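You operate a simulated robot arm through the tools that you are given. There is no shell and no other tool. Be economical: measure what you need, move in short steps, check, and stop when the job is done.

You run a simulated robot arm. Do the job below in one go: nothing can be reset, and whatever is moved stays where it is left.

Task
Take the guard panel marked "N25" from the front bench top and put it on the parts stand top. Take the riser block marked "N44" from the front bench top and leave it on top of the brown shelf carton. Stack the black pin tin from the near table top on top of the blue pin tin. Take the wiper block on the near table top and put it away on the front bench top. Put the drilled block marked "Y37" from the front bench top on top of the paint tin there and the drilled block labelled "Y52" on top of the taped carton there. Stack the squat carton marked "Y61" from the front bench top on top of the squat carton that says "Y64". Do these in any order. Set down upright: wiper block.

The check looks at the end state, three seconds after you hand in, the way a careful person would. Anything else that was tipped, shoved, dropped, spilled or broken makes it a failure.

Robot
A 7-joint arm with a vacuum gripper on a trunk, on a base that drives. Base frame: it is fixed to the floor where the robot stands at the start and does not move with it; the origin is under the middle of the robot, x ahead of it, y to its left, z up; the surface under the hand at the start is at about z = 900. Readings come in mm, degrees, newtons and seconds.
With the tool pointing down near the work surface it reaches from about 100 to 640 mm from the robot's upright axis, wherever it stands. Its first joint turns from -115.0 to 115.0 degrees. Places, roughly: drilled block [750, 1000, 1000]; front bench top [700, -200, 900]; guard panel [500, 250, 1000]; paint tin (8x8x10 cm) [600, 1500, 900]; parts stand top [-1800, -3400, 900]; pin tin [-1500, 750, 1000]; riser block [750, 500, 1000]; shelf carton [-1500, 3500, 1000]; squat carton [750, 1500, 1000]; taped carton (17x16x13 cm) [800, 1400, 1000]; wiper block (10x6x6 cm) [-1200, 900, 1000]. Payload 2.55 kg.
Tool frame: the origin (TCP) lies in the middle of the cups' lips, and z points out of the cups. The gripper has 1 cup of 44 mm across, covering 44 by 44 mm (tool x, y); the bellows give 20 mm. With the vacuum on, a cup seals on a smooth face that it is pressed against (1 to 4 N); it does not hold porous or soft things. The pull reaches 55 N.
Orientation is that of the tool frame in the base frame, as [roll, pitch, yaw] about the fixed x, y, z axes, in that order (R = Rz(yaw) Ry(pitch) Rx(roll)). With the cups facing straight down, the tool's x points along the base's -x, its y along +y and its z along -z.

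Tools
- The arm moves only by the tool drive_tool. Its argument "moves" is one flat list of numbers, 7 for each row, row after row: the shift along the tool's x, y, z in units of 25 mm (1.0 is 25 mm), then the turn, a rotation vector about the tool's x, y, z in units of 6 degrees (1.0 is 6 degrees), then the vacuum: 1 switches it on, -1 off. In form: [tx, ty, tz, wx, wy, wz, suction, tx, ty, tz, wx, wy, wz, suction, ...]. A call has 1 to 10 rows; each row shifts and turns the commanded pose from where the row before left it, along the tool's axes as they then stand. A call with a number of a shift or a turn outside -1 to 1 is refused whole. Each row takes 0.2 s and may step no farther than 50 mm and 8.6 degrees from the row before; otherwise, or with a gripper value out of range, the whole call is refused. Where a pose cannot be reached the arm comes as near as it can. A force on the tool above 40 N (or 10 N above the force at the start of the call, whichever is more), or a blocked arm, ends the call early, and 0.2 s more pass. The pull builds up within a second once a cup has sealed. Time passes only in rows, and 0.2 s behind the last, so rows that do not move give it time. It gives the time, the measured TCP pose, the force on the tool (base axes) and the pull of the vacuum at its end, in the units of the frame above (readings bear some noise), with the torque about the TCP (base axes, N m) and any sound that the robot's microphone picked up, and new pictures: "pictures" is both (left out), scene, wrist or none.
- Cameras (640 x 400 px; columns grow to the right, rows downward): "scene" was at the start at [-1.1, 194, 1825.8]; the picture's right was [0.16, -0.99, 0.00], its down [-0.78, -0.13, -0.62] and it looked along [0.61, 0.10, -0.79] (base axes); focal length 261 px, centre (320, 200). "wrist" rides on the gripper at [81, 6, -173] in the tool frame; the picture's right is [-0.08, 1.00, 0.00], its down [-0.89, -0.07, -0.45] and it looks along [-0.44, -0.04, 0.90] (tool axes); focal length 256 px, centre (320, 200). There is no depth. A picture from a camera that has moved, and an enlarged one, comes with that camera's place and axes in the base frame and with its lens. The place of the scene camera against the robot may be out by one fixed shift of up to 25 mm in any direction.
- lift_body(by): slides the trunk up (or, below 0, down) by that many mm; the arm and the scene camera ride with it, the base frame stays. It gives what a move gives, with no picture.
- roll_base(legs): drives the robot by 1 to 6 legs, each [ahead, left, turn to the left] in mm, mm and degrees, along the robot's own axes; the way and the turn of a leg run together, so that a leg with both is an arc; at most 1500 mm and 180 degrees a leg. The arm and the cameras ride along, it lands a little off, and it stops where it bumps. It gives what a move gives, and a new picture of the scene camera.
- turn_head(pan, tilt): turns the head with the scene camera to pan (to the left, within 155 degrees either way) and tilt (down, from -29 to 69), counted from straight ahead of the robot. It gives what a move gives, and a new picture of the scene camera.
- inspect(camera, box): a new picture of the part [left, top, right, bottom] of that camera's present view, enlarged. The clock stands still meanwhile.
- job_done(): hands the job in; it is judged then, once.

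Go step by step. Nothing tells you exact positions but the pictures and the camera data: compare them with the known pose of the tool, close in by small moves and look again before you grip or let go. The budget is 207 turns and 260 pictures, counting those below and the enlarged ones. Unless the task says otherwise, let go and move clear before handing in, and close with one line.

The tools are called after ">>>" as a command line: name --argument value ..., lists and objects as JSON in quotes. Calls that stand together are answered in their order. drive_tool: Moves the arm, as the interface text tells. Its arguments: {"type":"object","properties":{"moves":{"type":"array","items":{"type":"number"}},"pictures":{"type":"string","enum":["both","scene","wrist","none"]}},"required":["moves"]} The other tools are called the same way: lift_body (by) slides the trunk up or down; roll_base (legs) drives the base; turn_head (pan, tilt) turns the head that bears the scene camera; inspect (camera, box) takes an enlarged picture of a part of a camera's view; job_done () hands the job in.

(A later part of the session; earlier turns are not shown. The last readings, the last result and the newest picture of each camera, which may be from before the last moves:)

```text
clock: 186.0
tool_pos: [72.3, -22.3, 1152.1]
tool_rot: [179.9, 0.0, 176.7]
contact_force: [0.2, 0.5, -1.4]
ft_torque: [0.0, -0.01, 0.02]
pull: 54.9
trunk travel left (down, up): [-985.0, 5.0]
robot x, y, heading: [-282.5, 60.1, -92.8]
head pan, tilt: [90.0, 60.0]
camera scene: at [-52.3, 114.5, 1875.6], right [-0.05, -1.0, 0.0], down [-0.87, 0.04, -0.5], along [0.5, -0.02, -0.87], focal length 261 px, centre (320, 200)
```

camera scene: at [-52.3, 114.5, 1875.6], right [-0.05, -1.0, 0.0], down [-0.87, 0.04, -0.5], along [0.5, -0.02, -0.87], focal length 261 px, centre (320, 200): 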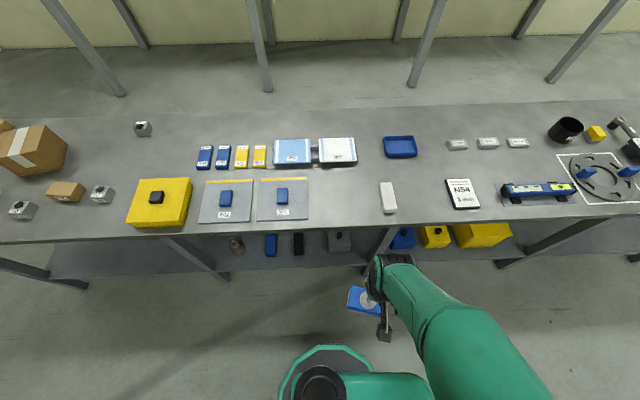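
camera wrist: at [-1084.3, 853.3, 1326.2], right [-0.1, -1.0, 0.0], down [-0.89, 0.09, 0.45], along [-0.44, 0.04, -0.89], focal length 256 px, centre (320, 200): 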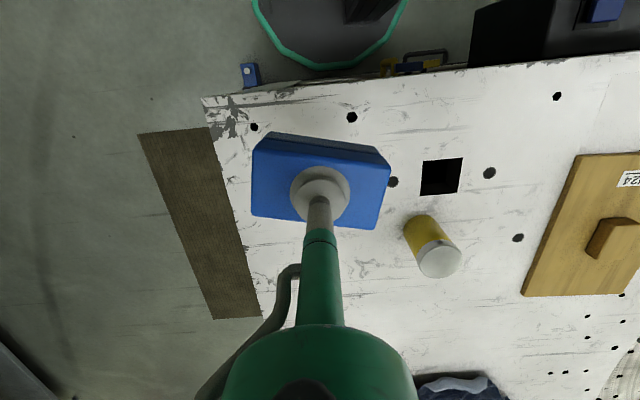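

The bench's old N25 spot is free for the wiper. I'll straighten up and slide in towards the bench.

>>> roll_base --legs '[[0, 0, 2.8], [0, 340, 0]]'

>>> drive_tool --moves '[-0.8, 0, 0.4, 0, 0, 0, 1, -0.8, 0, 0.4, 0, 0, 0, 1, -0.8, 0, 0.4, 0, 0, 0, 1, -0.8, 0, 0.4, 0, 0, 0, 1, -0.8, 0, 0.4, 0, 0, 0, 1]' --pictures "both"

```text
clock: 188.6
tool_pos: [412.3, -4.9, 1151.4]
tool_rot: [-180.0, 0.1, 179.4]
contact_force: [-0.6, -0.7, -0.9]
ft_torque: [-0.02, 0.01, -0.04]
pull: 54.6
trunk travel left (down, up): [-985.0, 5.0]
robot x, y, heading: [53.9, 59.8, -89.8]
head pan, tilt: [90.0, 60.0]
camera scene: at [281.3, 126.3, 1875.6], right [0.0, -1.0, 0.0], down [-0.87, 0.0, -0.5], along [0.5, 0.0, -0.87], focal length 261 px, centre (320, 200)
```

scene: 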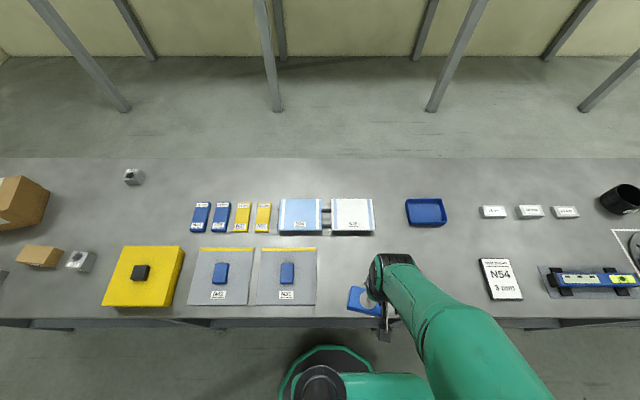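

```text
clock: 189.8
tool_pos: [514.5, -5.9, 1103.0]
tool_rot: [179.9, -0.1, 179.4]
contact_force: [0.3, 0.2, -0.5]
ft_torque: [-0.05, 0.01, -0.02]
pull: 54.8
trunk travel left (down, up): [-985.0, 5.0]
robot x, y, heading: [52.8, 62.4, -90.0]
head pan, tilt: [90.0, 60.0]
camera scene: at [283.0, 126.3, 1875.4], right [0.0, -1.0, 0.0], down [-0.87, 0.0, -0.5], along [0.5, 0.0, -0.87], focal length 261 px, centre (320, 200)
camera wrist: at [433.3, 0.1, 1275.8], right [0.09, 1.0, 0.0], down [0.89, -0.08, 0.45], along [0.44, -0.04, -0.9], focal length 256 px, centre (320, 200)
```

scene: 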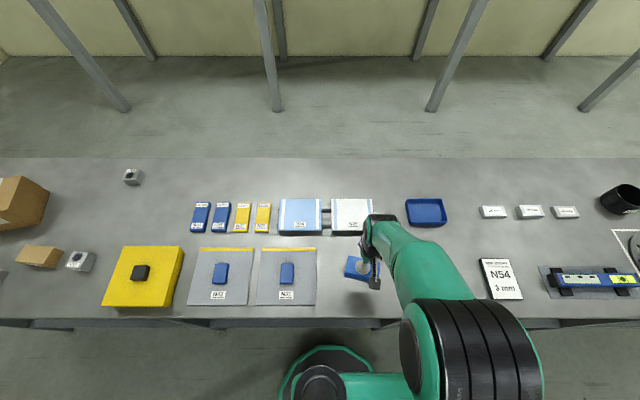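
wrist: 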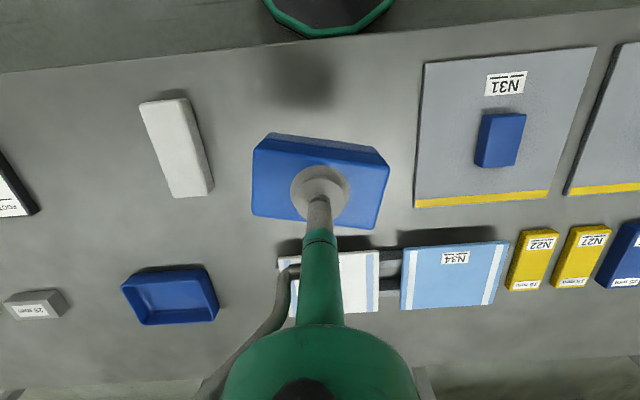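

The spot is clear. I'll lower to just above the bench and then in small steps.

>>> drive_tool --moves '[0, 0, 0.9, 0, 0, 0, 1, 0, 0, 0.9, 0, 0, 0, 1, 0, 0, 0.9, 0, 0, 0, 1, 0, 0, 0.9, 0, 0, 0, 1, 0, 0, 0.9, 0, 0, 0, 1, 0, 0, 0.4, 0, 0, 0, 1]' --pictures "none"

>>> drive_tool --moves '[0, 0, 0.2, 0, 0, 0, 1, 0, 0, 0.1, 0, 0, 0, 1]' --pictures "none"

>>> drive_tool --moves '[0, 0, 0.1, 0, 0, 0, 1, 0, 0, 0.1, 0, 0, 0, 1]' --pictures "none"

```text
clock: 191.2
tool_pos: [512.3, -5.3, 980.2]
tool_rot: [179.9, 0.0, 179.4]
contact_force: [0.0, -0.1, -1.5]
ft_torque: [0.0, -0.05, -0.04]
pull: 55.0
trunk travel left (down, up): [-985.0, 5.0]
robot x, y, heading: [54.5, 61.7, -89.9]
head pan, tilt: [90.0, 60.0]
```

```text
clock: 191.8
tool_pos: [511.6, -6.1, 972.3]
tool_rot: [180.0, 0.0, 179.3]
contact_force: [-0.4, 0.5, -0.6]
ft_torque: [0.0, -0.02, 0.02]
pull: 54.6
trunk travel left (down, up): [-985.0, 5.0]
robot x, y, heading: [48.8, 60.1, -90.1]
head pan, tilt: [90.0, 60.0]
```

```text
clock: 192.4
tool_pos: [512.4, -5.0, 967.2]
tool_rot: [180.0, 0.2, 179.4]
contact_force: [-0.8, -0.6, -0.9]
ft_torque: [0.02, -0.01, 0.0]
pull: 54.8
trunk travel left (down, up): [-985.0, 5.0]
robot x, y, heading: [54.3, 60.9, -90.0]
head pan, tilt: [90.0, 60.0]
```

>>> drive_tool --moves '[0, 0, 0.1, 0, 0, 0, 1, 0, 0, 0.1, 0, 0, 0, 1]' --pictures "none"

>>> drive_tool --moves '[0, 0, 0.08, 0, 0, 0, 1]' --pictures "none"

```text
clock: 193.0
tool_pos: [511.2, -6.6, 961.7]
tool_rot: [179.9, 0.0, 179.5]
contact_force: [0.1, 0.1, -1.2]
ft_torque: [-0.03, 0.03, -0.01]
pull: 55.2
trunk travel left (down, up): [-985.0, 5.0]
robot x, y, heading: [54.2, 61.5, -90.1]
head pan, tilt: [90.0, 60.0]
```

```text
clock: 193.4
tool_pos: [510.7, -6.2, 961.5]
tool_rot: [180.0, 0.2, 179.3]
contact_force: [0.3, -0.8, 0.5]
ft_torque: [-0.07, 0.02, -0.05]
pull: 54.9
trunk travel left (down, up): [-985.0, 5.0]
robot x, y, heading: [54.2, 64.3, -89.9]
head pan, tilt: [90.0, 60.0]
```

It is just touching. I'll go down one more millimetre, release and lift.

>>> drive_tool --moves '[0, 0, 0.07, 0, 0, 0, 1, 0, 0, 0, 0, 0, 0, -1, 0, 0, 0, 0, 0, 0, -1, 0, 0, 0, 0, 0, 0, -1, 0, 0, 0, 0, 0, 0, -1, 0, 0, -0.3, 0, 0, 0, -1, 0, 0, -0.8, 0, 0, 0, -1, 0, 0, -1, 0, 0, 0, -1, 0, 0, -1, 0, 0, 0, -1, 0, 0, -1, 0, 0, 0, -1]' --pictures "wrist"

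```text
clock: 195.6
tool_pos: [511.4, -6.1, 1060.9]
tool_rot: [179.9, 0.1, 179.4]
contact_force: [0.4, 0.2, 0.0]
ft_torque: [0.0, -0.02, -0.02]
pull: 0.1
trunk travel left (down, up): [-985.0, 5.0]
robot x, y, heading: [52.7, 60.2, -90.1]
head pan, tilt: [90.0, 60.0]
camera wrist: at [430.6, 0.2, 1234.5], right [0.09, 1.0, 0.0], down [0.89, -0.08, 0.45], along [0.44, -0.04, -0.9], focal length 256 px, centre (320, 200)
```

wrist: 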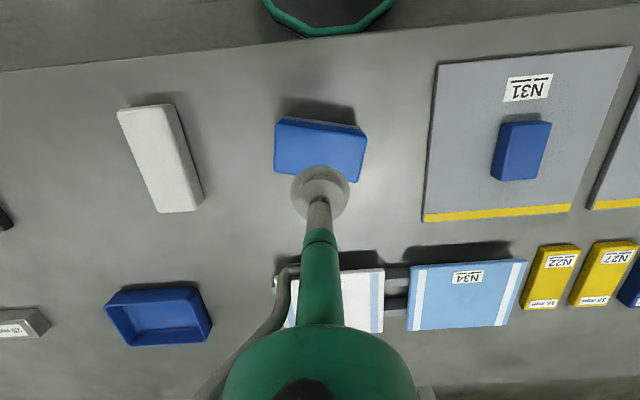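

The wiper stands upright on the bench. Next come the Y items at the left end; I'll raise and retract the hand, then back along the bench.

>>> drive_tool --moves '[0.6, 0, -0.8, 0, 0, 0, -1, 0.6, 0, -0.8, 0, 0, 0, -1, 0.7, 0, -0.8, 0, 0, 0, -1, 0.7, 0, -0.8, 0, 0, 0, -1, 0.7, 0, -0.8, 0, 0, 0, -1, 0.7, 0, -0.8, 0, 0, 0, -1]' --pictures "none"

>>> roll_base --legs '[[-1150, 0, 0]]'

>>> inspect --camera "scene" --box '[60, 80, 360, 320]'

```text
clock: 197.0
tool_pos: [411.5, -5.9, 1181.8]
tool_rot: [179.9, 0.1, 179.3]
contact_force: [-0.5, -0.5, -0.1]
ft_torque: [0.02, -0.06, -0.05]
pull: 0.0
trunk travel left (down, up): [-985.0, 5.0]
robot x, y, heading: [51.7, 60.5, -90.0]
head pan, tilt: [90.0, 60.0]
```

```text
clock: 202.9
tool_pos: [418.1, 1146.5, 1181.1]
tool_rot: [179.8, 0.0, 178.8]
contact_force: [-0.1, 0.1, -1.2]
ft_torque: [0.01, 0.01, 0.01]
pull: 0.0
trunk travel left (down, up): [-985.0, 5.0]
robot x, y, heading: [58.8, 1216.0, -90.7]
head pan, tilt: [90.0, 60.0]
camera scene: at [288.6, 1279.7, 1875.6], right [-0.01, -1.0, 0.0], down [-0.87, 0.01, -0.5], along [0.5, -0.01, -0.87], focal length 261 px, centre (320, 200)
```

scene: 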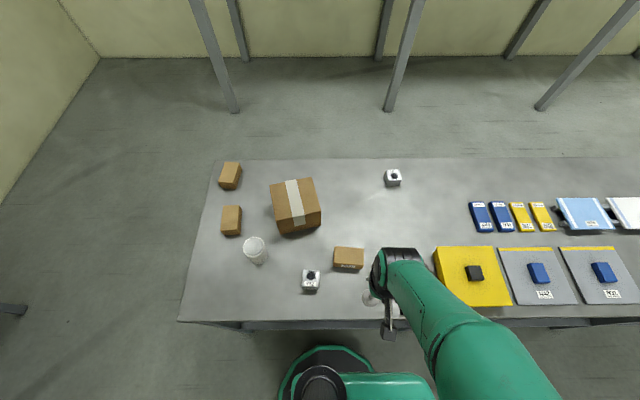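

```text
1.67 times, centred on (210, 200) of scene
camera zoom: at [288.6, 1279.7, 1875.6], right [-0.01, -1.0, 0.0], down [-0.87, 0.01, -0.5], along [0.5, -0.01, -0.87], focal length 436 px, centre (503, 200)
```

zoom: 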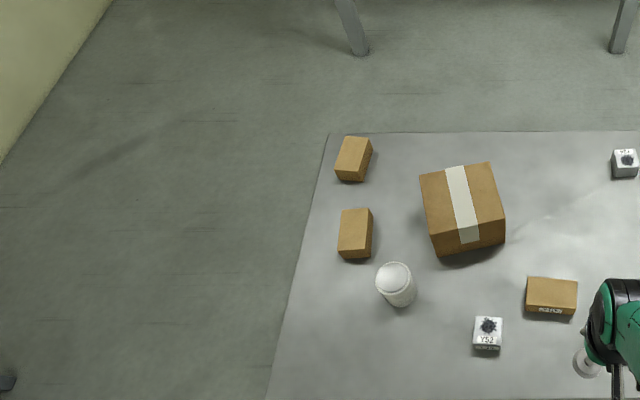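

The left end shows Y52 near (496, 1300), the paint tin near (612, 1505), the taped carton near (753, 1355) and three squat cartons. I'll enlarge to read their labels.

>>> inspect --camera "scene" --box '[200, 150, 270, 240]'

>>> inspect --camera "scene" --box '[290, 235, 390, 305]'

>>> drive_tool --moves '[0, 0, 0, 0, 0, 0, -1]' --pictures "wrist"

```text
4.44 times, centred on (235, 195) of scene
camera zoom: at [288.6, 1279.7, 1875.6], right [-0.01, -1.0, 0.0], down [-0.87, 0.01, -0.5], along [0.5, -0.01, -0.87], focal length 1162 px, centre (698, 222)
```

zoom: 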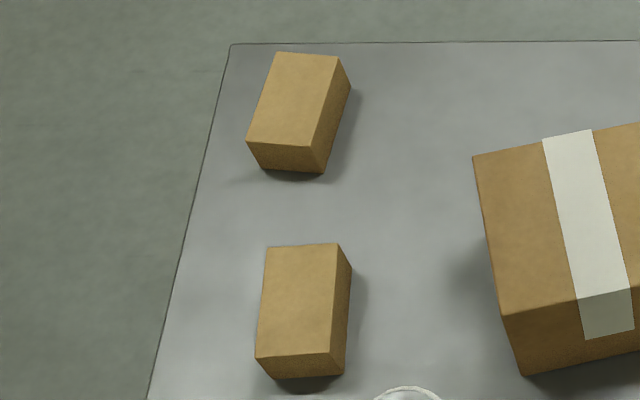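

```text
5.71 times, centred on (340, 270) of scene
camera zoom: at [288.6, 1279.7, 1875.6], right [-0.01, -1.0, 0.0], down [-0.87, 0.01, -0.5], along [0.5, -0.01, -0.87], focal length 1493 px, centre (206, -200)
```

zoom: 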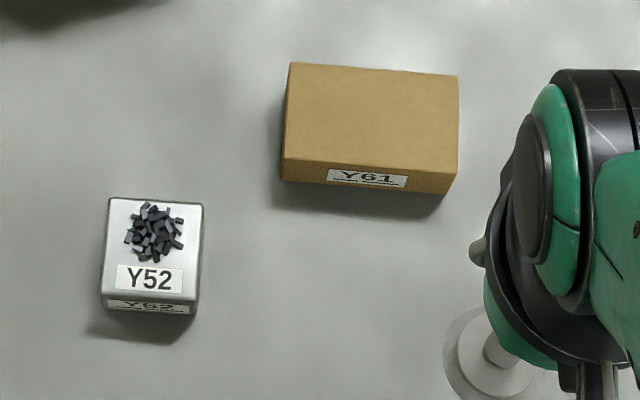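

```text
clock: 203.3
tool_pos: [417.6, 1146.0, 1180.9]
tool_rot: [180.0, 0.0, 178.9]
contact_force: [0.6, -0.6, -0.2]
ft_torque: [0.01, 0.01, 0.0]
pull: 0.0
trunk travel left (down, up): [-985.0, 5.0]
robot x, y, heading: [59.2, 1221.6, -90.7]
head pan, tilt: [90.0, 60.0]
camera wrist: at [337.8, 1153.2, 1354.2], right [0.1, 1.0, 0.0], down [0.89, -0.09, 0.45], along [0.44, -0.04, -0.9], focal length 256 px, centre (320, 200)
```

wrist: 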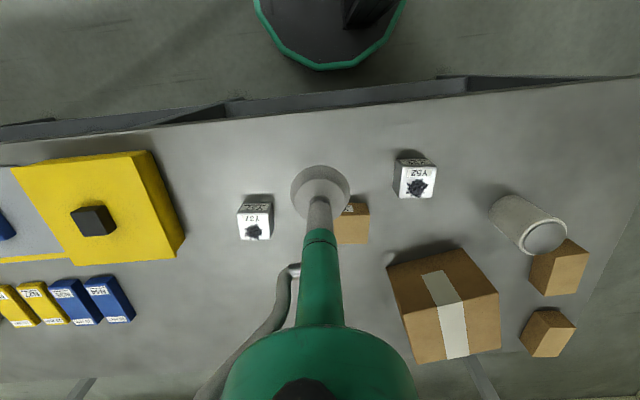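

Y61 is the front squat carton. The drilled blocks have dark chips on top, so I need a closer look at how to grip them.

>>> drive_tool --moves '[0, 0.8, 0.7, 0, 0, 0, -1, 0, 0.8, 0.7, 0, 0, 0, -1, 0, 0.8, 0.7, 0, 0, 0, -1, 0, 0.8, 0.7, 0, 0, 0, -1, 0, 0, 0.8, 0, 0, 0, -1, 0, 0, 0.8, 0, 0, 0, -1]' --pictures "wrist"

>>> inspect --camera "wrist" --box '[350, 160, 510, 280]'

```text
clock: 204.7
tool_pos: [420.2, 1227.9, 1070.8]
tool_rot: [179.9, 0.0, 178.9]
contact_force: [1.2, -0.2, -0.1]
ft_torque: [0.04, 0.0, -0.01]
pull: 0.0
trunk travel left (down, up): [-985.0, 5.0]
robot x, y, heading: [56.1, 1216.4, -90.6]
head pan, tilt: [90.0, 60.0]
camera wrist: at [340.1, 1234.4, 1243.8], right [0.1, 0.99, 0.0], down [0.89, -0.09, 0.45], along [0.44, -0.04, -0.9], focal length 256 px, centre (320, 200)
```

wrist: 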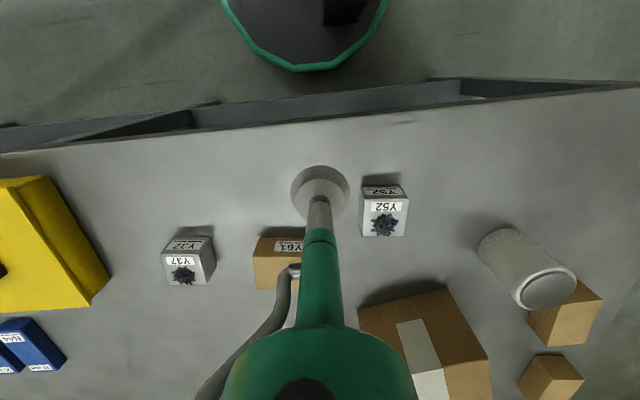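

```text
3.33 times, centred on (430, 220) of wrist
camera zoom: at [340.1, 1234.4, 1243.8], right [0.1, 0.99, 0.0], down [0.89, -0.09, 0.45], along [0.44, -0.04, -0.9], focal length 853 px, centre (-47, 133)
```

zoom: 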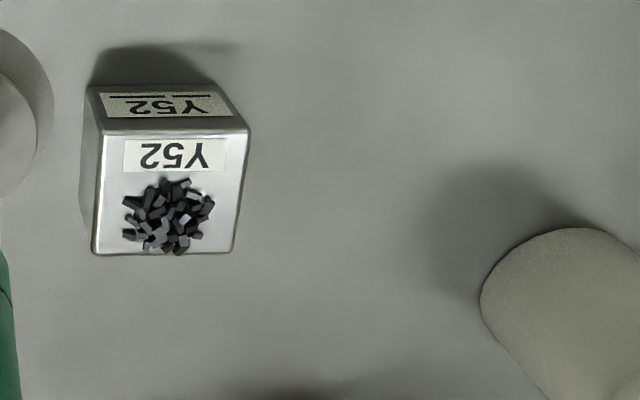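

The chips form a loose heap on the blocks' tops, so I'll grip the drilled blocks on a plain side with the tool horizontal. First I need to find which carton is Y64, since no label shows from here; I'll raise the hand and drive past the bench end to look.

>>> drive_tool --moves '[0.3, 0, -0.8, 0, 0, 0, -1, 0.3, 0, -0.8, 0, 0, 0, -1, 0, 0, -0.8, 0, 0, 0, -1, 0, 0, -0.8, 0, 0, 0, -1, 0, 0, -0.8, 0, 0, 0, -1]' --pictures "none"

>>> roll_base --legs '[[-900, -30, 0]]'

>>> inspect --camera "scene" --box '[320, 100, 560, 260]'

```text
clock: 205.9
tool_pos: [403.3, 1226.6, 1173.3]
tool_rot: [179.9, 0.1, 178.8]
contact_force: [-0.6, 0.4, 0.3]
ft_torque: [-0.02, -0.01, -0.02]
pull: 0.0
trunk travel left (down, up): [-985.0, 5.0]
robot x, y, heading: [60.7, 1217.2, -90.5]
head pan, tilt: [90.0, 60.0]
```

```text
clock: 210.7
tool_pos: [383.2, 2132.8, 1171.2]
tool_rot: [179.9, 0.0, 178.9]
contact_force: [-0.3, 0.7, -0.1]
ft_torque: [0.01, 0.01, -0.01]
pull: 0.1
trunk travel left (down, up): [-985.0, 5.0]
robot x, y, heading: [34.8, 2121.1, -90.3]
head pan, tilt: [90.0, 60.0]
camera scene: at [266.8, 2184.7, 1875.6], right [-0.01, -1.0, 0.0], down [-0.87, 0.01, -0.5], along [0.5, 0.0, -0.87], focal length 261 px, centre (320, 200)
```

scene: 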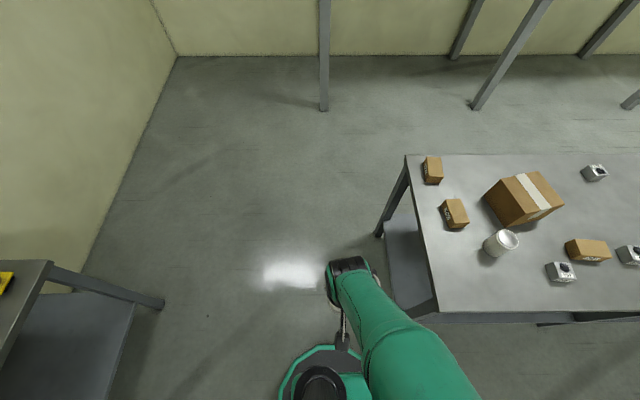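

```text
2.50 times, centred on (440, 180) of scene
camera zoom: at [266.8, 2184.7, 1875.6], right [-0.01, -1.0, 0.0], down [-0.87, 0.01, -0.5], along [0.5, 0.0, -0.87], focal length 653 px, centre (20, 250)
```

zoom: 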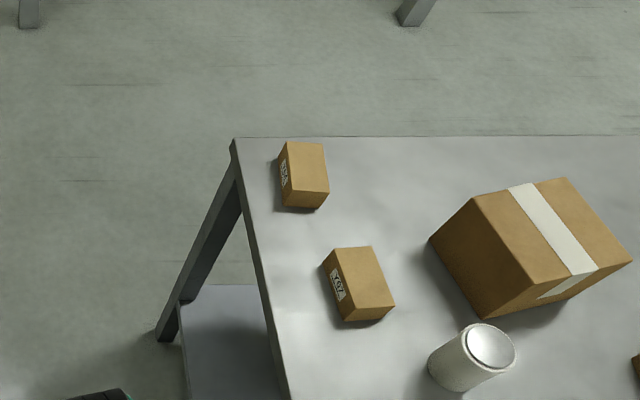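

Both cartons carry labels on the side facing the bench end. I'll zoom in on them.

>>> inspect --camera "scene" --box '[434, 194, 470, 232]'

>>> inspect --camera "scene" --box '[416, 152, 450, 188]'

```text
10.53 times, centred on (452, 213) of scene
camera zoom: at [266.8, 2184.7, 1875.6], right [-0.01, -1.0, 0.0], down [-0.87, 0.01, -0.5], along [0.5, 0.0, -0.87], focal length 2751 px, centre (-1070, 63)
```

zoom: 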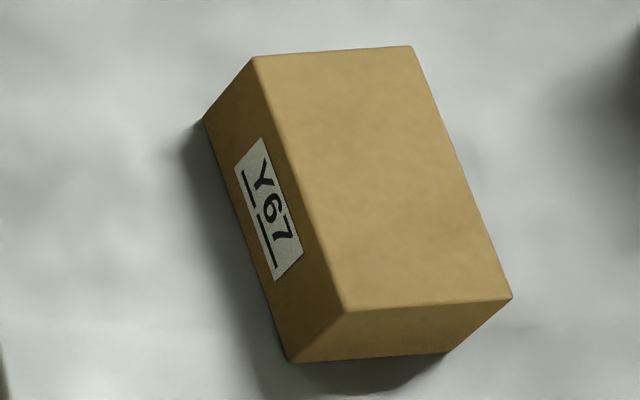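

```text
11.11 times, centred on (433, 170) of scene
camera zoom: at [266.8, 2184.7, 1875.6], right [-0.01, -1.0, 0.0], down [-0.87, 0.01, -0.5], along [0.5, 0.0, -0.87], focal length 2904 px, centre (-936, 533)
```

zoom: 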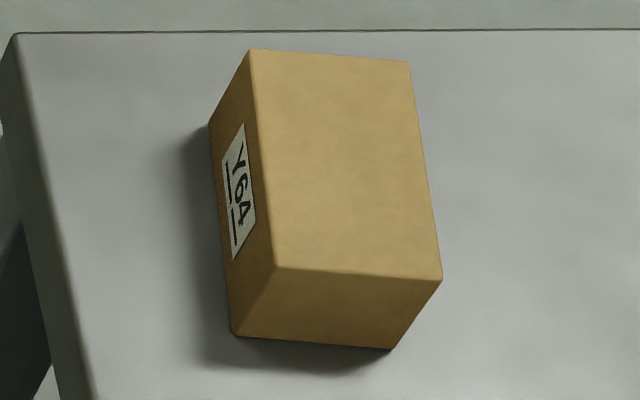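

Y64 is the far-back carton near (950, 1670), and Y67 is the other one. I'll go back to pick up Y61.

>>> roll_base --legs '[[930, 30, 0]]'

>>> drive_tool --moves '[-0.8, -0.5, 0, 0, 0, 0, -1, -0.8, -0.5, 0, 0, 0, 0, -1, -0.8, -0.5, 0.5, 0, 0, 0, -1, -0.8, 0, 0.5, 0, 0, 0, -1, -0.8, 0, 0.5, 0, 0, 0, -1]' --pictures "wrist"

```text
clock: 215.5
tool_pos: [408.0, 1207.2, 1172.0]
tool_rot: [179.9, 0.0, 179.3]
contact_force: [-0.1, 0.4, -0.1]
ft_torque: [0.04, -0.01, 0.01]
pull: 0.0
trunk travel left (down, up): [-985.0, 5.0]
robot x, y, heading: [65.6, 1195.4, -90.1]
head pan, tilt: [90.0, 60.0]
camera scene: at [291.3, 1258.7, 1875.6], right [0.0, -1.0, 0.0], down [-0.87, 0.0, -0.5], along [0.5, 0.0, -0.87], focal length 261 px, centre (320, 200)
```

scene: 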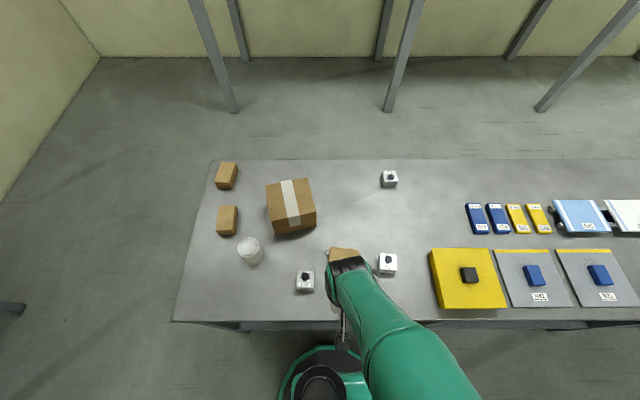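

```text
clock: 216.7
tool_pos: [507.3, 1167.6, 1132.6]
tool_rot: [179.9, 0.0, 179.3]
contact_force: [1.3, 0.2, -0.7]
ft_torque: [0.01, 0.01, 0.01]
pull: 0.1
trunk travel left (down, up): [-985.0, 5.0]
robot x, y, heading: [60.9, 1195.1, -90.2]
head pan, tilt: [90.0, 60.0]
camera wrist: at [427.5, 1174.5, 1306.9], right [0.09, 1.0, 0.0], down [0.89, -0.08, 0.45], along [0.44, -0.04, -0.9], focal length 256 px, centre (320, 200)
```

wrist: 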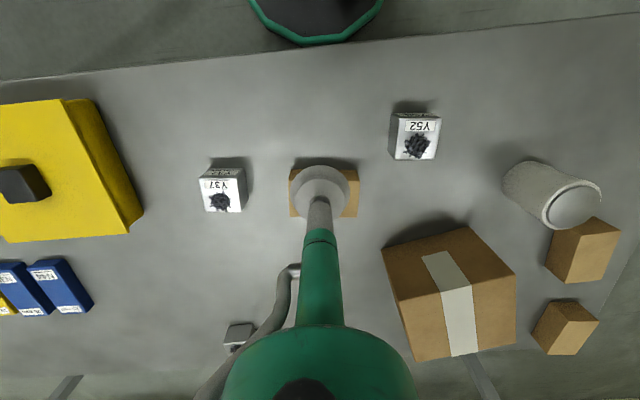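

>>> drive_tool --moves '[-0.8, 0, 0.8, 0, 0, 0, -1, -0.8, 0, 0.8, 0, 0, 0, -1, -0.8, 0, 0.8, 0, 0, 0, -1, -0.6, 0, 0.8, 0, 0, 0, -1, 0, 0, 0.8, 0, 0, 0, -1, 0, 0, 0.8, 0, 0, 0, -1]' --pictures "wrist"

>>> inspect --camera "wrist" --box '[220, 90, 420, 240]'

```text
clock: 218.1
tool_pos: [583.4, 1167.2, 1013.9]
tool_rot: [179.9, 0.1, 179.3]
contact_force: [0.1, -0.6, 0.2]
ft_torque: [-0.02, 0.0, 0.0]
pull: 0.0
trunk travel left (down, up): [-985.0, 5.0]
robot x, y, heading: [65.8, 1199.1, -90.0]
head pan, tilt: [90.0, 60.0]
camera wrist: at [502.6, 1173.4, 1186.8], right [0.09, 1.0, 0.0], down [0.89, -0.08, 0.45], along [0.44, -0.04, -0.89], focal length 256 px, centre (320, 200)
```

wrist: 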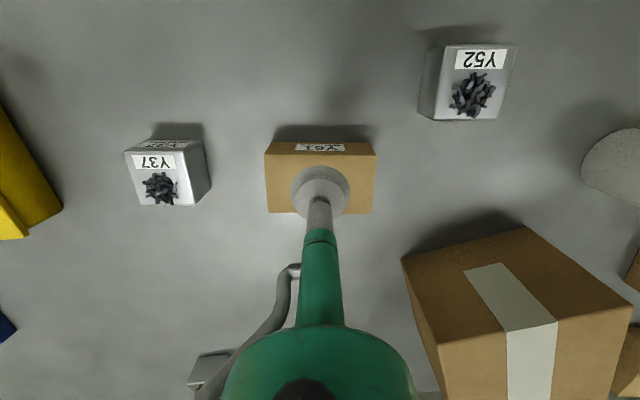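

```text
2.67 times, centred on (320, 165) of wrist
camera zoom: at [502.6, 1173.4, 1186.8], right [0.09, 1.0, 0.0], down [0.89, -0.08, 0.45], along [0.44, -0.04, -0.89], focal length 683 px, centre (320, 293)
```

zoom: 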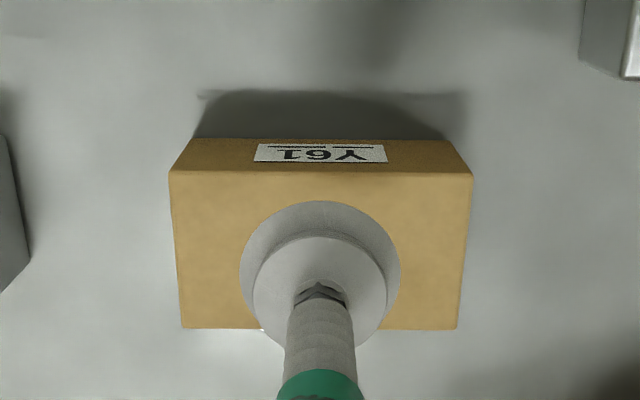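

>>> drive_tool --moves '[-0.62, -0.1, 0.6, 0, 0, 0, -1, 0, 0, 0.6, 0, 0, 0, -1]' --pictures "wrist"

>>> inspect --camera "wrist" --box '[220, 90, 420, 240]'

```text
clock: 218.7
tool_pos: [598.3, 1163.8, 984.5]
tool_rot: [179.9, 0.1, 179.2]
contact_force: [-0.3, 0.4, -0.2]
ft_torque: [0.02, -0.02, -0.04]
pull: 0.0
trunk travel left (down, up): [-985.0, 5.0]
robot x, y, heading: [63.0, 1194.3, -90.1]
head pan, tilt: [90.0, 60.0]
camera wrist: at [517.2, 1171.0, 1157.2], right [0.09, 1.0, 0.0], down [0.89, -0.08, 0.45], along [0.44, -0.04, -0.89], focal length 256 px, centre (320, 200)
```

wrist: 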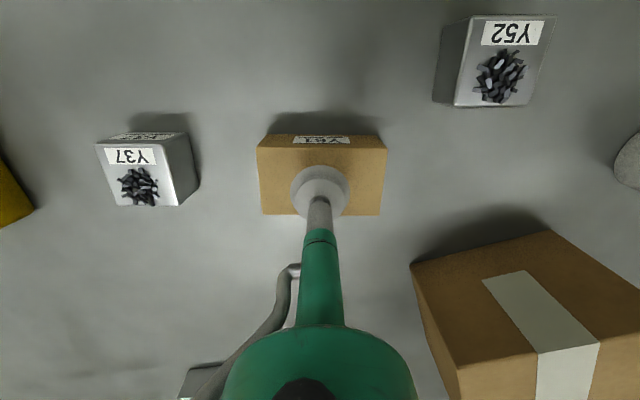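

```text
2.67 times, centred on (320, 165) of wrist
camera zoom: at [517.2, 1171.0, 1157.2], right [0.09, 1.0, 0.0], down [0.89, -0.08, 0.45], along [0.44, -0.04, -0.89], focal length 683 px, centre (320, 293)
```

zoom: 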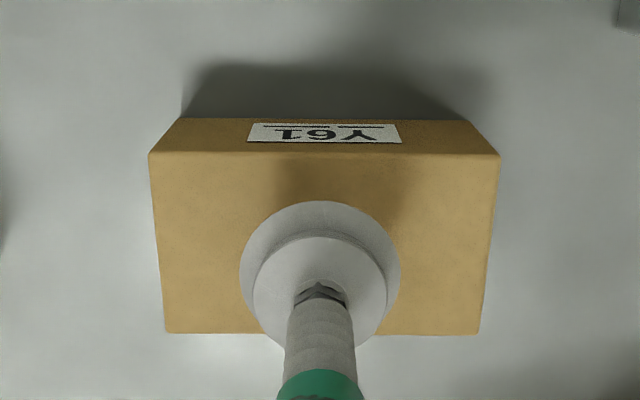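

The cup is centred on Y61. I'll lower with suction.

>>> drive_tool --moves '[-0.1, 0.05, 0.6, 0, 0, 0, 1, 0, 0, 0.4, 0, 0, 0, 1, 0, 0, 0.3, 0, 0, 0, 1, 0, 0, 0.2, 0, 0, 0, 1]' --pictures "none"

```text
clock: 219.7
tool_pos: [601.2, 1165.7, 949.6]
tool_rot: [179.8, 0.4, 179.3]
contact_force: [-3.6, 0.5, 12.8]
ft_torque: [-0.03, 0.09, -0.02]
pull: 55.5
trunk travel left (down, up): [-985.0, 5.0]
robot x, y, heading: [63.9, 1191.7, -90.1]
head pan, tilt: [90.0, 60.0]
```

>>> drive_tool --moves '[0, 0, -0.3, 0, 0, 0, 1, 0, 0, -0.6, 0, 0, 0, 1, 0, 0, -0.9, 0, 0, 0, 1, 0.7, 0, -0.9, 0, 0, 0, 1, 0.9, 0, -0.9, 0, 0, 0, 1, 0.9, 0, -0.9, 0, 0, 0, 1, 0.9, 0, -0.9, 0, 0, 0, 1, 0.9, 0, -0.9, 0, 0, 0, 1, 0.9, 0, -0.9, 0, 0, 0, 1, 0.9, 0, -0.9, 0, 0, 0, 1]' --pictures "wrist"

>>> roll_base --legs '[[-960, -30, 0], [0, 0, -90], [-950, 0, 0]]'

```text
clock: 221.9
tool_pos: [445.4, 1166.0, 1149.6]
tool_rot: [179.9, 0.1, 179.3]
contact_force: [-0.4, -0.7, -2.0]
ft_torque: [-0.01, 0.0, 0.01]
pull: 54.8
trunk travel left (down, up): [-985.0, 5.0]
robot x, y, heading: [59.4, 1193.9, -90.1]
head pan, tilt: [90.0, 60.0]
camera wrist: at [364.9, 1173.9, 1322.7], right [0.09, 1.0, 0.0], down [0.89, -0.08, 0.45], along [0.45, -0.04, -0.89], focal length 256 px, centre (320, 200)
```

wrist: 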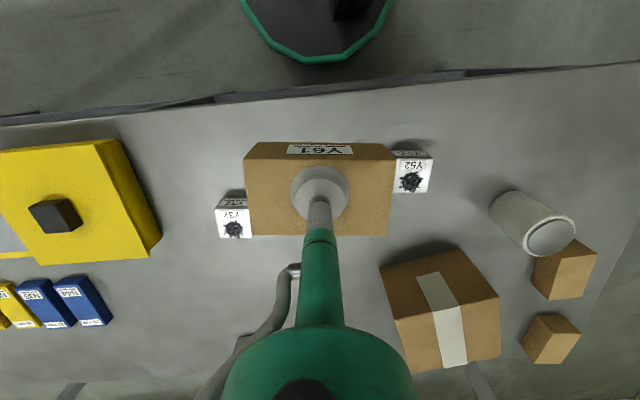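

```text
clock: 235.3
tool_pos: [954.0, 1771.3, 1147.9]
tool_rot: [179.8, 0.0, 89.7]
contact_force: [0.8, 0.2, -0.7]
ft_torque: [0.03, 0.02, 0.02]
pull: 54.7
trunk travel left (down, up): [-985.0, 5.0]
robot x, y, heading: [979.2, 2156.1, -179.7]
head pan, tilt: [90.0, 60.0]
camera scene: at [1022.9, 1917.7, 1875.6], right [-1.0, 0.0, 0.0], down [0.0, 0.87, -0.5], along [0.0, -0.5, -0.87], focal length 261 px, centre (320, 200)
```

scene: 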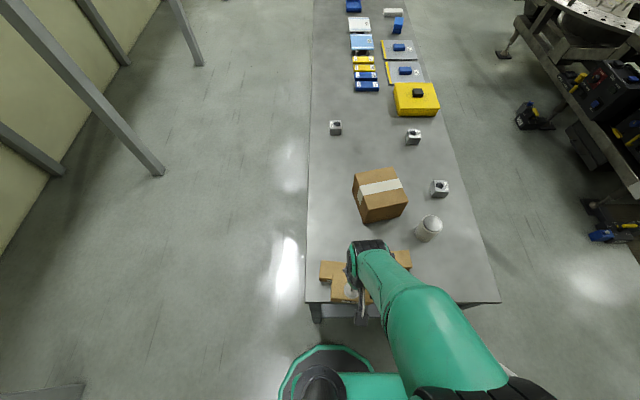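

I'm at the bench end with Y61 held above the edge. I'll take a wrist view to locate Y64.

>>> drive_tool --moves '[0.6, 0, -0.6, 0, 0, 0, 1, 0.6, 0, -0.6, 0, 0, 0, 1, 0, 0, -0.6, 0, 0, 0, 1]' --pictures "wrist"

>>> inspect --camera "scene" --box '[290, 220, 430, 320]'

```text
clock: 236.1
tool_pos: [953.3, 1802.6, 1194.6]
tool_rot: [179.8, -0.1, 89.6]
contact_force: [-0.5, -0.5, -2.5]
ft_torque: [0.02, -0.01, 0.03]
pull: 54.6
trunk travel left (down, up): [-985.0, 5.0]
robot x, y, heading: [978.0, 2158.9, -179.8]
head pan, tilt: [90.0, 60.0]
camera wrist: at [960.4, 1881.9, 1367.2], right [1.0, -0.09, 0.0], down [-0.08, -0.89, 0.45], along [-0.04, -0.44, -0.9], focal length 256 px, centre (320, 200)
```

wrist: 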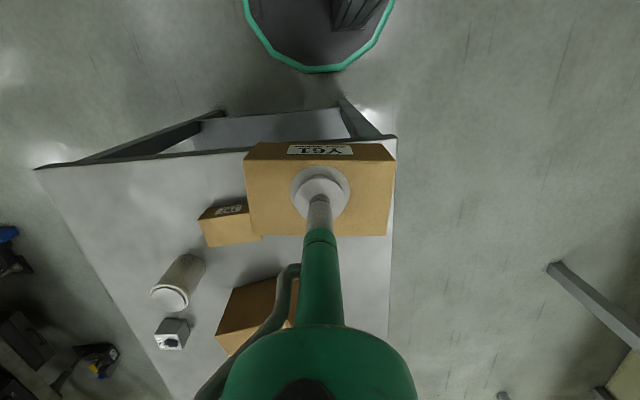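

```text
4.00 times, centred on (360, 270) of scene
camera zoom: at [1022.8, 1917.4, 1875.5], right [-1.0, 0.0, 0.0], down [0.0, 0.87, -0.5], along [0.0, -0.5, -0.87], focal length 1045 px, centre (160, -80)
```

zoom: 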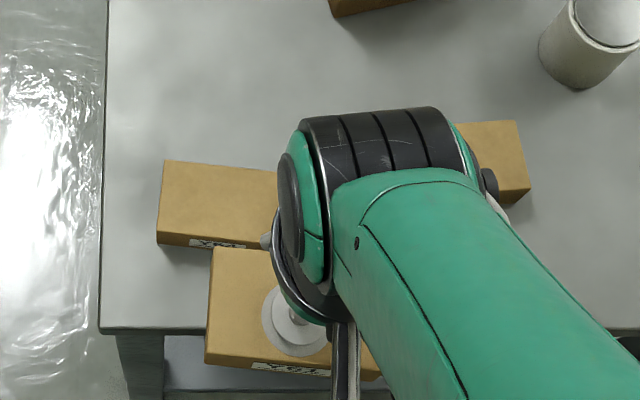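

>>> drive_tool --moves '[0, -0.9, 0, 0, 0, 0, 1, 0, -0.9, 0, 0, 0, 0, 1, 0, -0.9, 0, 0, 0, 0, 1, 0, -0.9, 0, 0, 0, 0, 1, 0, -0.9, 0, 0, 0, 0, 1, 0, -0.9, 0, 0, 0, 0, 1]' --pictures "wrist"

>>> inspect --camera "wrist" --box '[330, 130, 490, 250]'

```text
clock: 237.5
tool_pos: [817.0, 1801.9, 1193.4]
tool_rot: [179.8, 0.1, 89.6]
contact_force: [1.4, -0.4, -1.8]
ft_torque: [-0.03, 0.01, -0.01]
pull: 54.6
trunk travel left (down, up): [-985.0, 5.0]
robot x, y, heading: [975.5, 2157.7, -180.0]
head pan, tilt: [90.0, 60.0]
camera wrist: at [823.5, 1881.9, 1366.5], right [1.0, -0.09, 0.0], down [-0.08, -0.89, 0.45], along [-0.04, -0.44, -0.9], focal length 256 px, centre (320, 200)
```

wrist: 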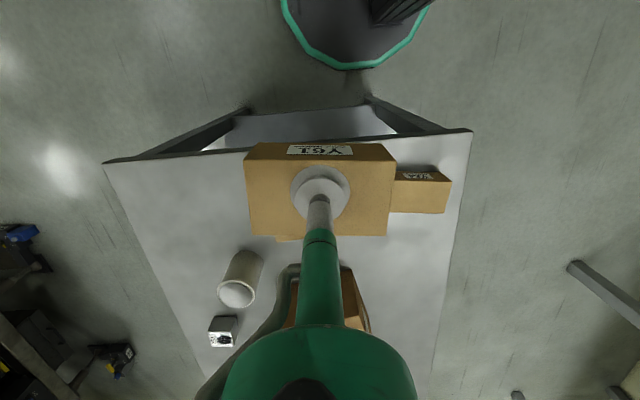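

```text
3.33 times, centred on (410, 190) of wrist
camera zoom: at [823.5, 1881.9, 1366.5], right [1.0, -0.09, 0.0], down [-0.08, -0.89, 0.45], along [-0.04, -0.44, -0.9], focal length 853 px, centre (20, 233)
```

zoom: 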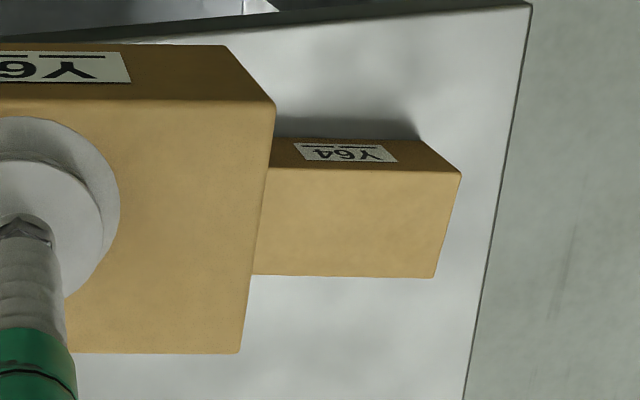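

Y64's top is centred at about (983, 1667), turned about -6°, and Y61 has nearly the same yaw. I'll move Y61 over it and lower partway.

>>> drive_tool --moves '[-0.67, 0.83, 0, 0, 0, 0, 1, -0.67, 0.83, 0, 0, 0, 0, 1, -0.67, 0.83, 0, 0, 0, 0, 1, -0.67, 0.83, 0, 0, 0, 0, 1, -0.67, 0.83, 0, 0, 0, 0, 1, -0.67, 0.83, 0, 0, 0, 0, 1, -0.67, 0.83, 0, 0, 0, 0, 1, -0.67, 0.83, 0, 0, 0, 0, 1]' --pictures "none"

>>> drive_tool --moves '[0, 0, 0.9, 0, 0, 0, 1, 0, 0, 0.9, 0, 0, 0, 1, 0, 0, 0.9, 0, 0, 0, 1, 0, 0, 0.9, 0, 0, 0, 1, 0, 0, 0.9, 0, 0, 0, 1, 0, 0, 0.9, 0, 0, 0, 1]' --pictures "both"

>>> inspect --camera "wrist" --box '[220, 80, 420, 250]'

```text
clock: 239.3
tool_pos: [985.9, 1666.6, 1194.0]
tool_rot: [-180.0, 0.0, 89.5]
contact_force: [1.4, 0.6, -1.3]
ft_torque: [0.04, 0.01, 0.03]
pull: 54.7
trunk travel left (down, up): [-985.0, 5.0]
robot x, y, heading: [978.5, 2157.8, -179.8]
head pan, tilt: [90.0, 60.0]
```

```text
clock: 240.7
tool_pos: [983.8, 1666.2, 1058.9]
tool_rot: [180.0, 0.0, 89.6]
contact_force: [-0.6, -0.3, -2.6]
ft_torque: [0.04, -0.02, 0.01]
pull: 54.4
trunk travel left (down, up): [-985.0, 5.0]
robot x, y, heading: [980.1, 2151.7, -179.7]
head pan, tilt: [90.0, 60.0]
camera scene: at [1023.0, 1916.8, 1875.5], right [-1.0, 0.0, 0.0], down [0.0, 0.87, -0.5], along [0.0, -0.5, -0.87], focal length 261 px, centre (320, 200)
camera wrist: at [990.6, 1745.9, 1232.2], right [1.0, -0.09, 0.0], down [-0.08, -0.89, 0.45], along [-0.04, -0.44, -0.89], focal length 256 px, centre (320, 200)
```

scene: 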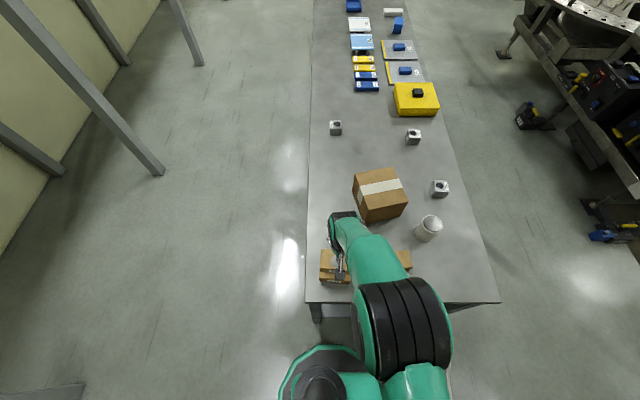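
wrist: 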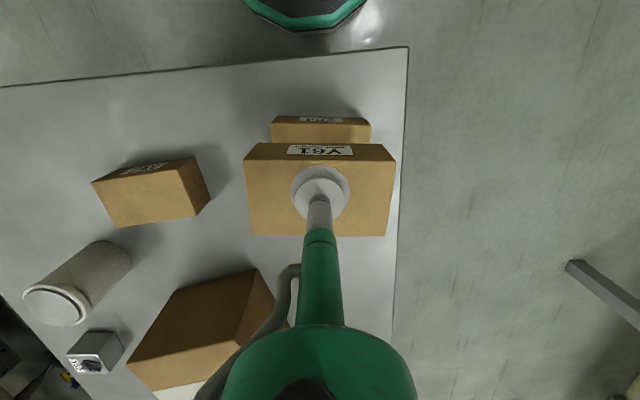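

```text
2.35 times, centred on (320, 165) of wrist
camera zoom: at [990.6, 1745.9, 1232.2], right [1.0, -0.09, 0.0], down [-0.08, -0.89, 0.45], along [-0.04, -0.44, -0.89], focal length 602 px, centre (320, 282)
```

zoom: 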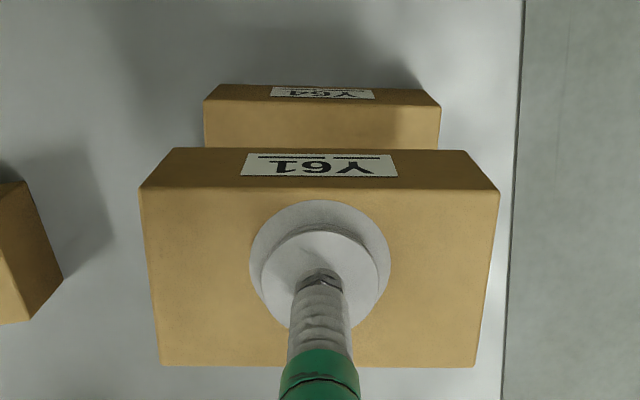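

Alignment is good. I'll lower onto Y64 and watch the force.

>>> drive_tool --moves '[0, 0, 0.8, 0, 0, 0, 1, 0, 0, 0.7, 0, 0, 0, 1, 0, 0, 0.3, 0, 0, 0, 1, 0, 0, 0.2, 0, 0, 0, 1]' --pictures "none"

>>> drive_tool --moves '[0, 0, 0.1, 0, 0, 0, 1, 0, 0, 0.1, 0, 0, 0, 1]' --pictures "none"

```text
clock: 241.7
tool_pos: [983.1, 1666.7, 1008.6]
tool_rot: [179.9, 0.0, 89.6]
contact_force: [-0.2, 0.3, -1.8]
ft_torque: [0.01, 0.0, 0.05]
pull: 55.0
trunk travel left (down, up): [-985.0, 5.0]
robot x, y, heading: [978.9, 2154.5, -180.0]
head pan, tilt: [90.0, 60.0]
```

```text
clock: 242.3
tool_pos: [983.3, 1666.3, 1003.4]
tool_rot: [179.9, 0.1, 89.6]
contact_force: [0.2, -0.5, -0.9]
ft_torque: [0.01, 0.0, -0.01]
pull: 55.0
trunk travel left (down, up): [-985.0, 5.0]
robot x, y, heading: [977.0, 2158.4, -180.0]
head pan, tilt: [90.0, 60.0]
```

>>> drive_tool --moves '[0, 0, 0.08, 0, 0, 0, 1, 0, 0, 0.08, 0, 0, 0, 1]' --pictures "none"

>>> drive_tool --moves '[0, 0, 0.08, 0, 0, 0, 1]' --pictures "none"

```text
clock: 242.9
tool_pos: [983.8, 1666.4, 1001.0]
tool_rot: [179.9, 0.2, 89.7]
contact_force: [0.6, 0.9, 2.2]
ft_torque: [-0.07, 0.09, -0.01]
pull: 54.9
trunk travel left (down, up): [-985.0, 5.0]
robot x, y, heading: [978.5, 2156.4, -180.0]
head pan, tilt: [90.0, 60.0]
```

```text
clock: 243.3
tool_pos: [984.7, 1665.5, 1000.0]
tool_rot: [179.9, 0.3, 89.7]
contact_force: [-0.5, 2.3, 12.0]
ft_torque: [0.03, 0.06, -0.02]
pull: 54.9
trunk travel left (down, up): [-985.0, 5.0]
robot x, y, heading: [976.4, 2157.7, -179.8]
head pan, tilt: [90.0, 60.0]
```

Contact is made. I'll release and rise.

>>> drive_tool --moves '[0, 0, -0.06, 0, 0, 0, 1, 0, 0, 0, 0, 0, 0, -1, 0, 0, 0, 0, 0, 0, -1, 0, 0, 0, 0, 0, 0, -1, 0, 0, 0, 0, 0, 0, -1, 0, 0, -0.4, 0, 0, 0, -1, 0, 0, -1, 0, 0, 0, -1, 0, 0, -1, 0, 0, 0, -1, 0, 0, -1, 0, 0, 0, -1, 0, 0, -1, 0, 0, 0, -1]' --pictures "wrist"

```text
clock: 245.5
tool_pos: [983.9, 1667.8, 1110.6]
tool_rot: [179.9, 0.0, 89.7]
contact_force: [0.8, 0.4, -0.3]
ft_torque: [-0.01, 0.01, 0.01]
pull: 0.0
trunk travel left (down, up): [-985.0, 5.0]
robot x, y, heading: [976.7, 2157.7, -180.0]
head pan, tilt: [90.0, 60.0]
camera wrist: at [990.7, 1747.4, 1283.3], right [1.0, -0.09, 0.0], down [-0.08, -0.89, 0.45], along [-0.04, -0.44, -0.9], focal length 256 px, centre (320, 200)
```

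wrist: 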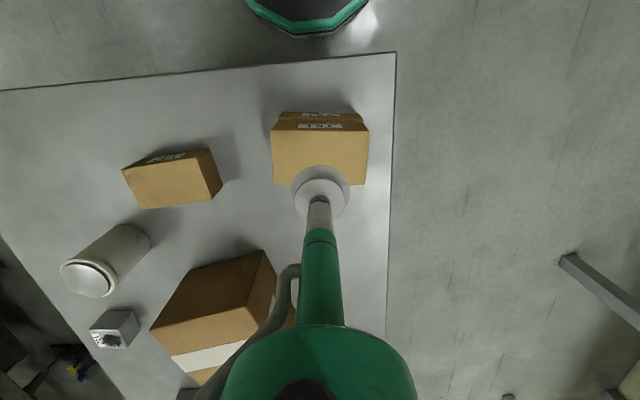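

Y61 sits neatly on Y64. Now I'll return to the front of the bench for the drilled blocks.

>>> drive_tool --moves '[0.6, 0, -0.7, 0, 0, 0, -1, 0.8, 0, -0.7, 0, 0, 0, -1, 0.8, 0, -0.7, 0, 0, 0, -1, 0.8, 0, 0, 0, 0, 0, -1, 0.8, 0, 0, 0, 0, 0, -1, 0.8, 0, 0, 0, 0, 0, -1]' --pictures "none"

>>> roll_base --legs '[[1050, 0, 0], [0, 0, 90], [780, 0, 0]]'

```text
clock: 246.9
tool_pos: [984.8, 1782.0, 1161.7]
tool_rot: [179.9, 0.1, 89.6]
contact_force: [-0.5, -0.1, 0.2]
ft_torque: [0.01, 0.02, -0.02]
pull: 0.1
trunk travel left (down, up): [-985.0, 5.0]
robot x, y, heading: [977.0, 2158.3, -179.8]
head pan, tilt: [90.0, 60.0]
```

```text
clock: 259.9
tool_pos: [298.2, 1379.7, 1161.9]
tool_rot: [179.9, 0.0, 179.5]
contact_force: [-0.1, 0.4, 0.7]
ft_torque: [-0.01, 0.0, -0.04]
pull: 0.0
trunk travel left (down, up): [-985.0, 5.0]
robot x, y, heading: [-80.9, 1371.8, -90.1]
head pan, tilt: [90.0, 60.0]
camera scene: at [150.5, 1438.7, 1875.5], right [0.0, -1.0, 0.0], down [-0.87, 0.0, -0.5], along [0.5, 0.0, -0.87], focal length 261 px, centre (320, 200)
```

scene: 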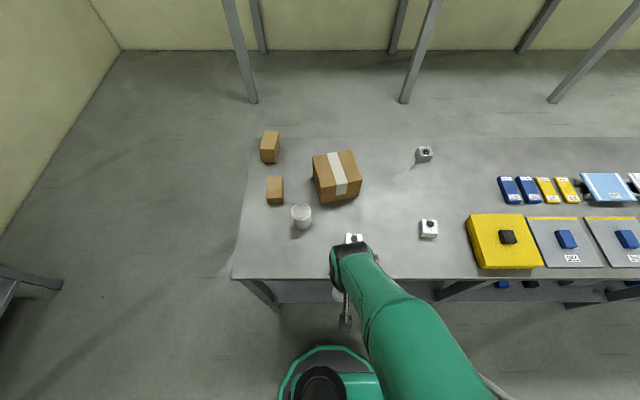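

The hand is off the bench in free space. I'll try turning the tool 180° about its axis, so that the camera ends up on top when the tool points forward.

>>> drive_tool --moves '[0, 0, 0, 0, 0, 1, -1, 0, 0, 0, 0, 0, 1, -1, 0, 0, 0, 0, 0, 1, -1, 0, 0, 0, 0, 0, 1, -1, 0, 0, 0, 0, 0, 1, -1, 0, 0, 0, 0, 0, 1, -1, 0, 0, 0, 0, 0, 1, -1, 0, 0, 0, 0, 0, 1, -1, 0, 0, 0, 0, 0, 1, -1, 0, 0, 0, 0, 0, 1, -1]' --pictures "none"

>>> drive_tool --moves '[0, 0, 0, 0, 0, 1, -1, 0, 0, 0, 0, 0, 1, -1, 0, 0, 0, 0, 0, 1, -1, 0, 0, 0, 0, 0, 1, -1, 0, 0, 0, 0, 0, 1, -1, 0, 0, 0, 0, 0, 1, -1, 0, 0, 0, 0, 0, 1, -1, 0, 0, 0, 0, 0, 1, -1, 0, 0, 0, 0, 0, 1, -1, 0, 0, 0, 0, 0, 1, -1]' --pictures "none"

>>> drive_tool --moves '[0, 0, 0, 0, 0, 1, -1, 0, 0, 0, 0, 0, 1, -1, 0, 0, 0, 0, 0, 1, -1, 0, 0, 0, 0, 0, 1, -1, 0, 0, 0, 0, 0, 1, -1, 0, 0, 0, 0, 0, 1, -1, 0, 0, 0, 0, 0, 1, -1, 0, 0, 0, 0, 0, 1, -1, 0, 0, 0, 0, 0, 1, -1, 0, 0, 0, 0, 0, 1, -1]' --pictures "scene"

```text
clock: 262.1
tool_pos: [296.0, 1378.4, 1162.1]
tool_rot: [180.0, 0.1, 119.2]
contact_force: [-0.2, 0.8, 1.2]
ft_torque: [0.0, 0.03, 0.02]
pull: 0.1
trunk travel left (down, up): [-985.0, 5.0]
robot x, y, heading: [-78.5, 1373.0, -90.2]
head pan, tilt: [90.0, 60.0]
```

```text
clock: 264.3
tool_pos: [297.2, 1379.1, 1162.8]
tool_rot: [180.0, -0.1, 59.3]
contact_force: [-0.1, -0.2, -0.4]
ft_torque: [0.0, -0.02, 0.01]
pull: 0.1
trunk travel left (down, up): [-985.0, 5.0]
robot x, y, heading: [-79.1, 1376.6, -90.1]
head pan, tilt: [90.0, 60.0]
```

```text
clock: 266.5
tool_pos: [298.4, 1357.3, 1160.9]
tool_rot: [-177.9, -0.2, 8.8]
contact_force: [-0.3, -0.6, -0.4]
ft_torque: [0.01, -0.02, 0.01]
pull: 0.0
out of reach, approached as far as the arm can: row 8, 9, 10
trunk travel left (down, up): [-985.0, 5.0]
robot x, y, heading: [-76.6, 1373.3, -89.9]
head pan, tilt: [90.0, 60.0]
camera scene: at [150.0, 1438.6, 1875.6], right [0.0, -1.0, 0.0], down [-0.87, 0.0, -0.5], along [0.5, 0.0, -0.87], focal length 261 px, centre (320, 200)
```

scene: 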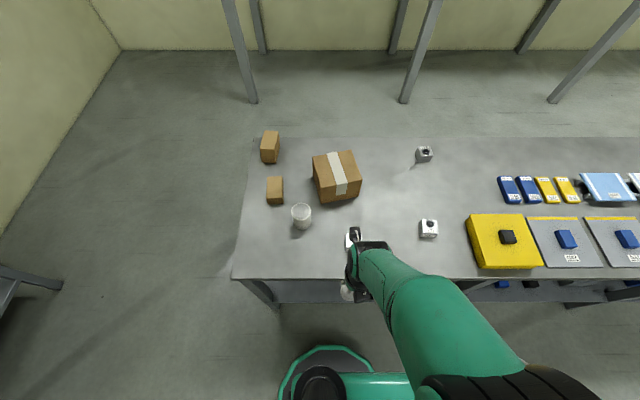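

The last joint stops near 170°. I'll back off about 24° and move the TCP forward to make room for pitching up.

>>> drive_tool --moves '[0, 0, 0, 0, 0, -1, -1, 0, 0, 0, 0, 0, -1, -1, 0, 0, 0, 0, 0, -1, -1, 0, 0, 0, 0, 0, -1, -1]' --pictures "none"

```text
clock: 267.5
tool_pos: [299.4, 1359.0, 1162.1]
tool_rot: [-178.1, -1.1, 33.0]
contact_force: [-1.6, -0.6, -0.6]
ft_torque: [0.01, 0.06, -0.05]
pull: 0.1
trunk travel left (down, up): [-985.0, 5.0]
robot x, y, heading: [-75.0, 1375.1, -90.0]
head pan, tilt: [90.0, 60.0]
```

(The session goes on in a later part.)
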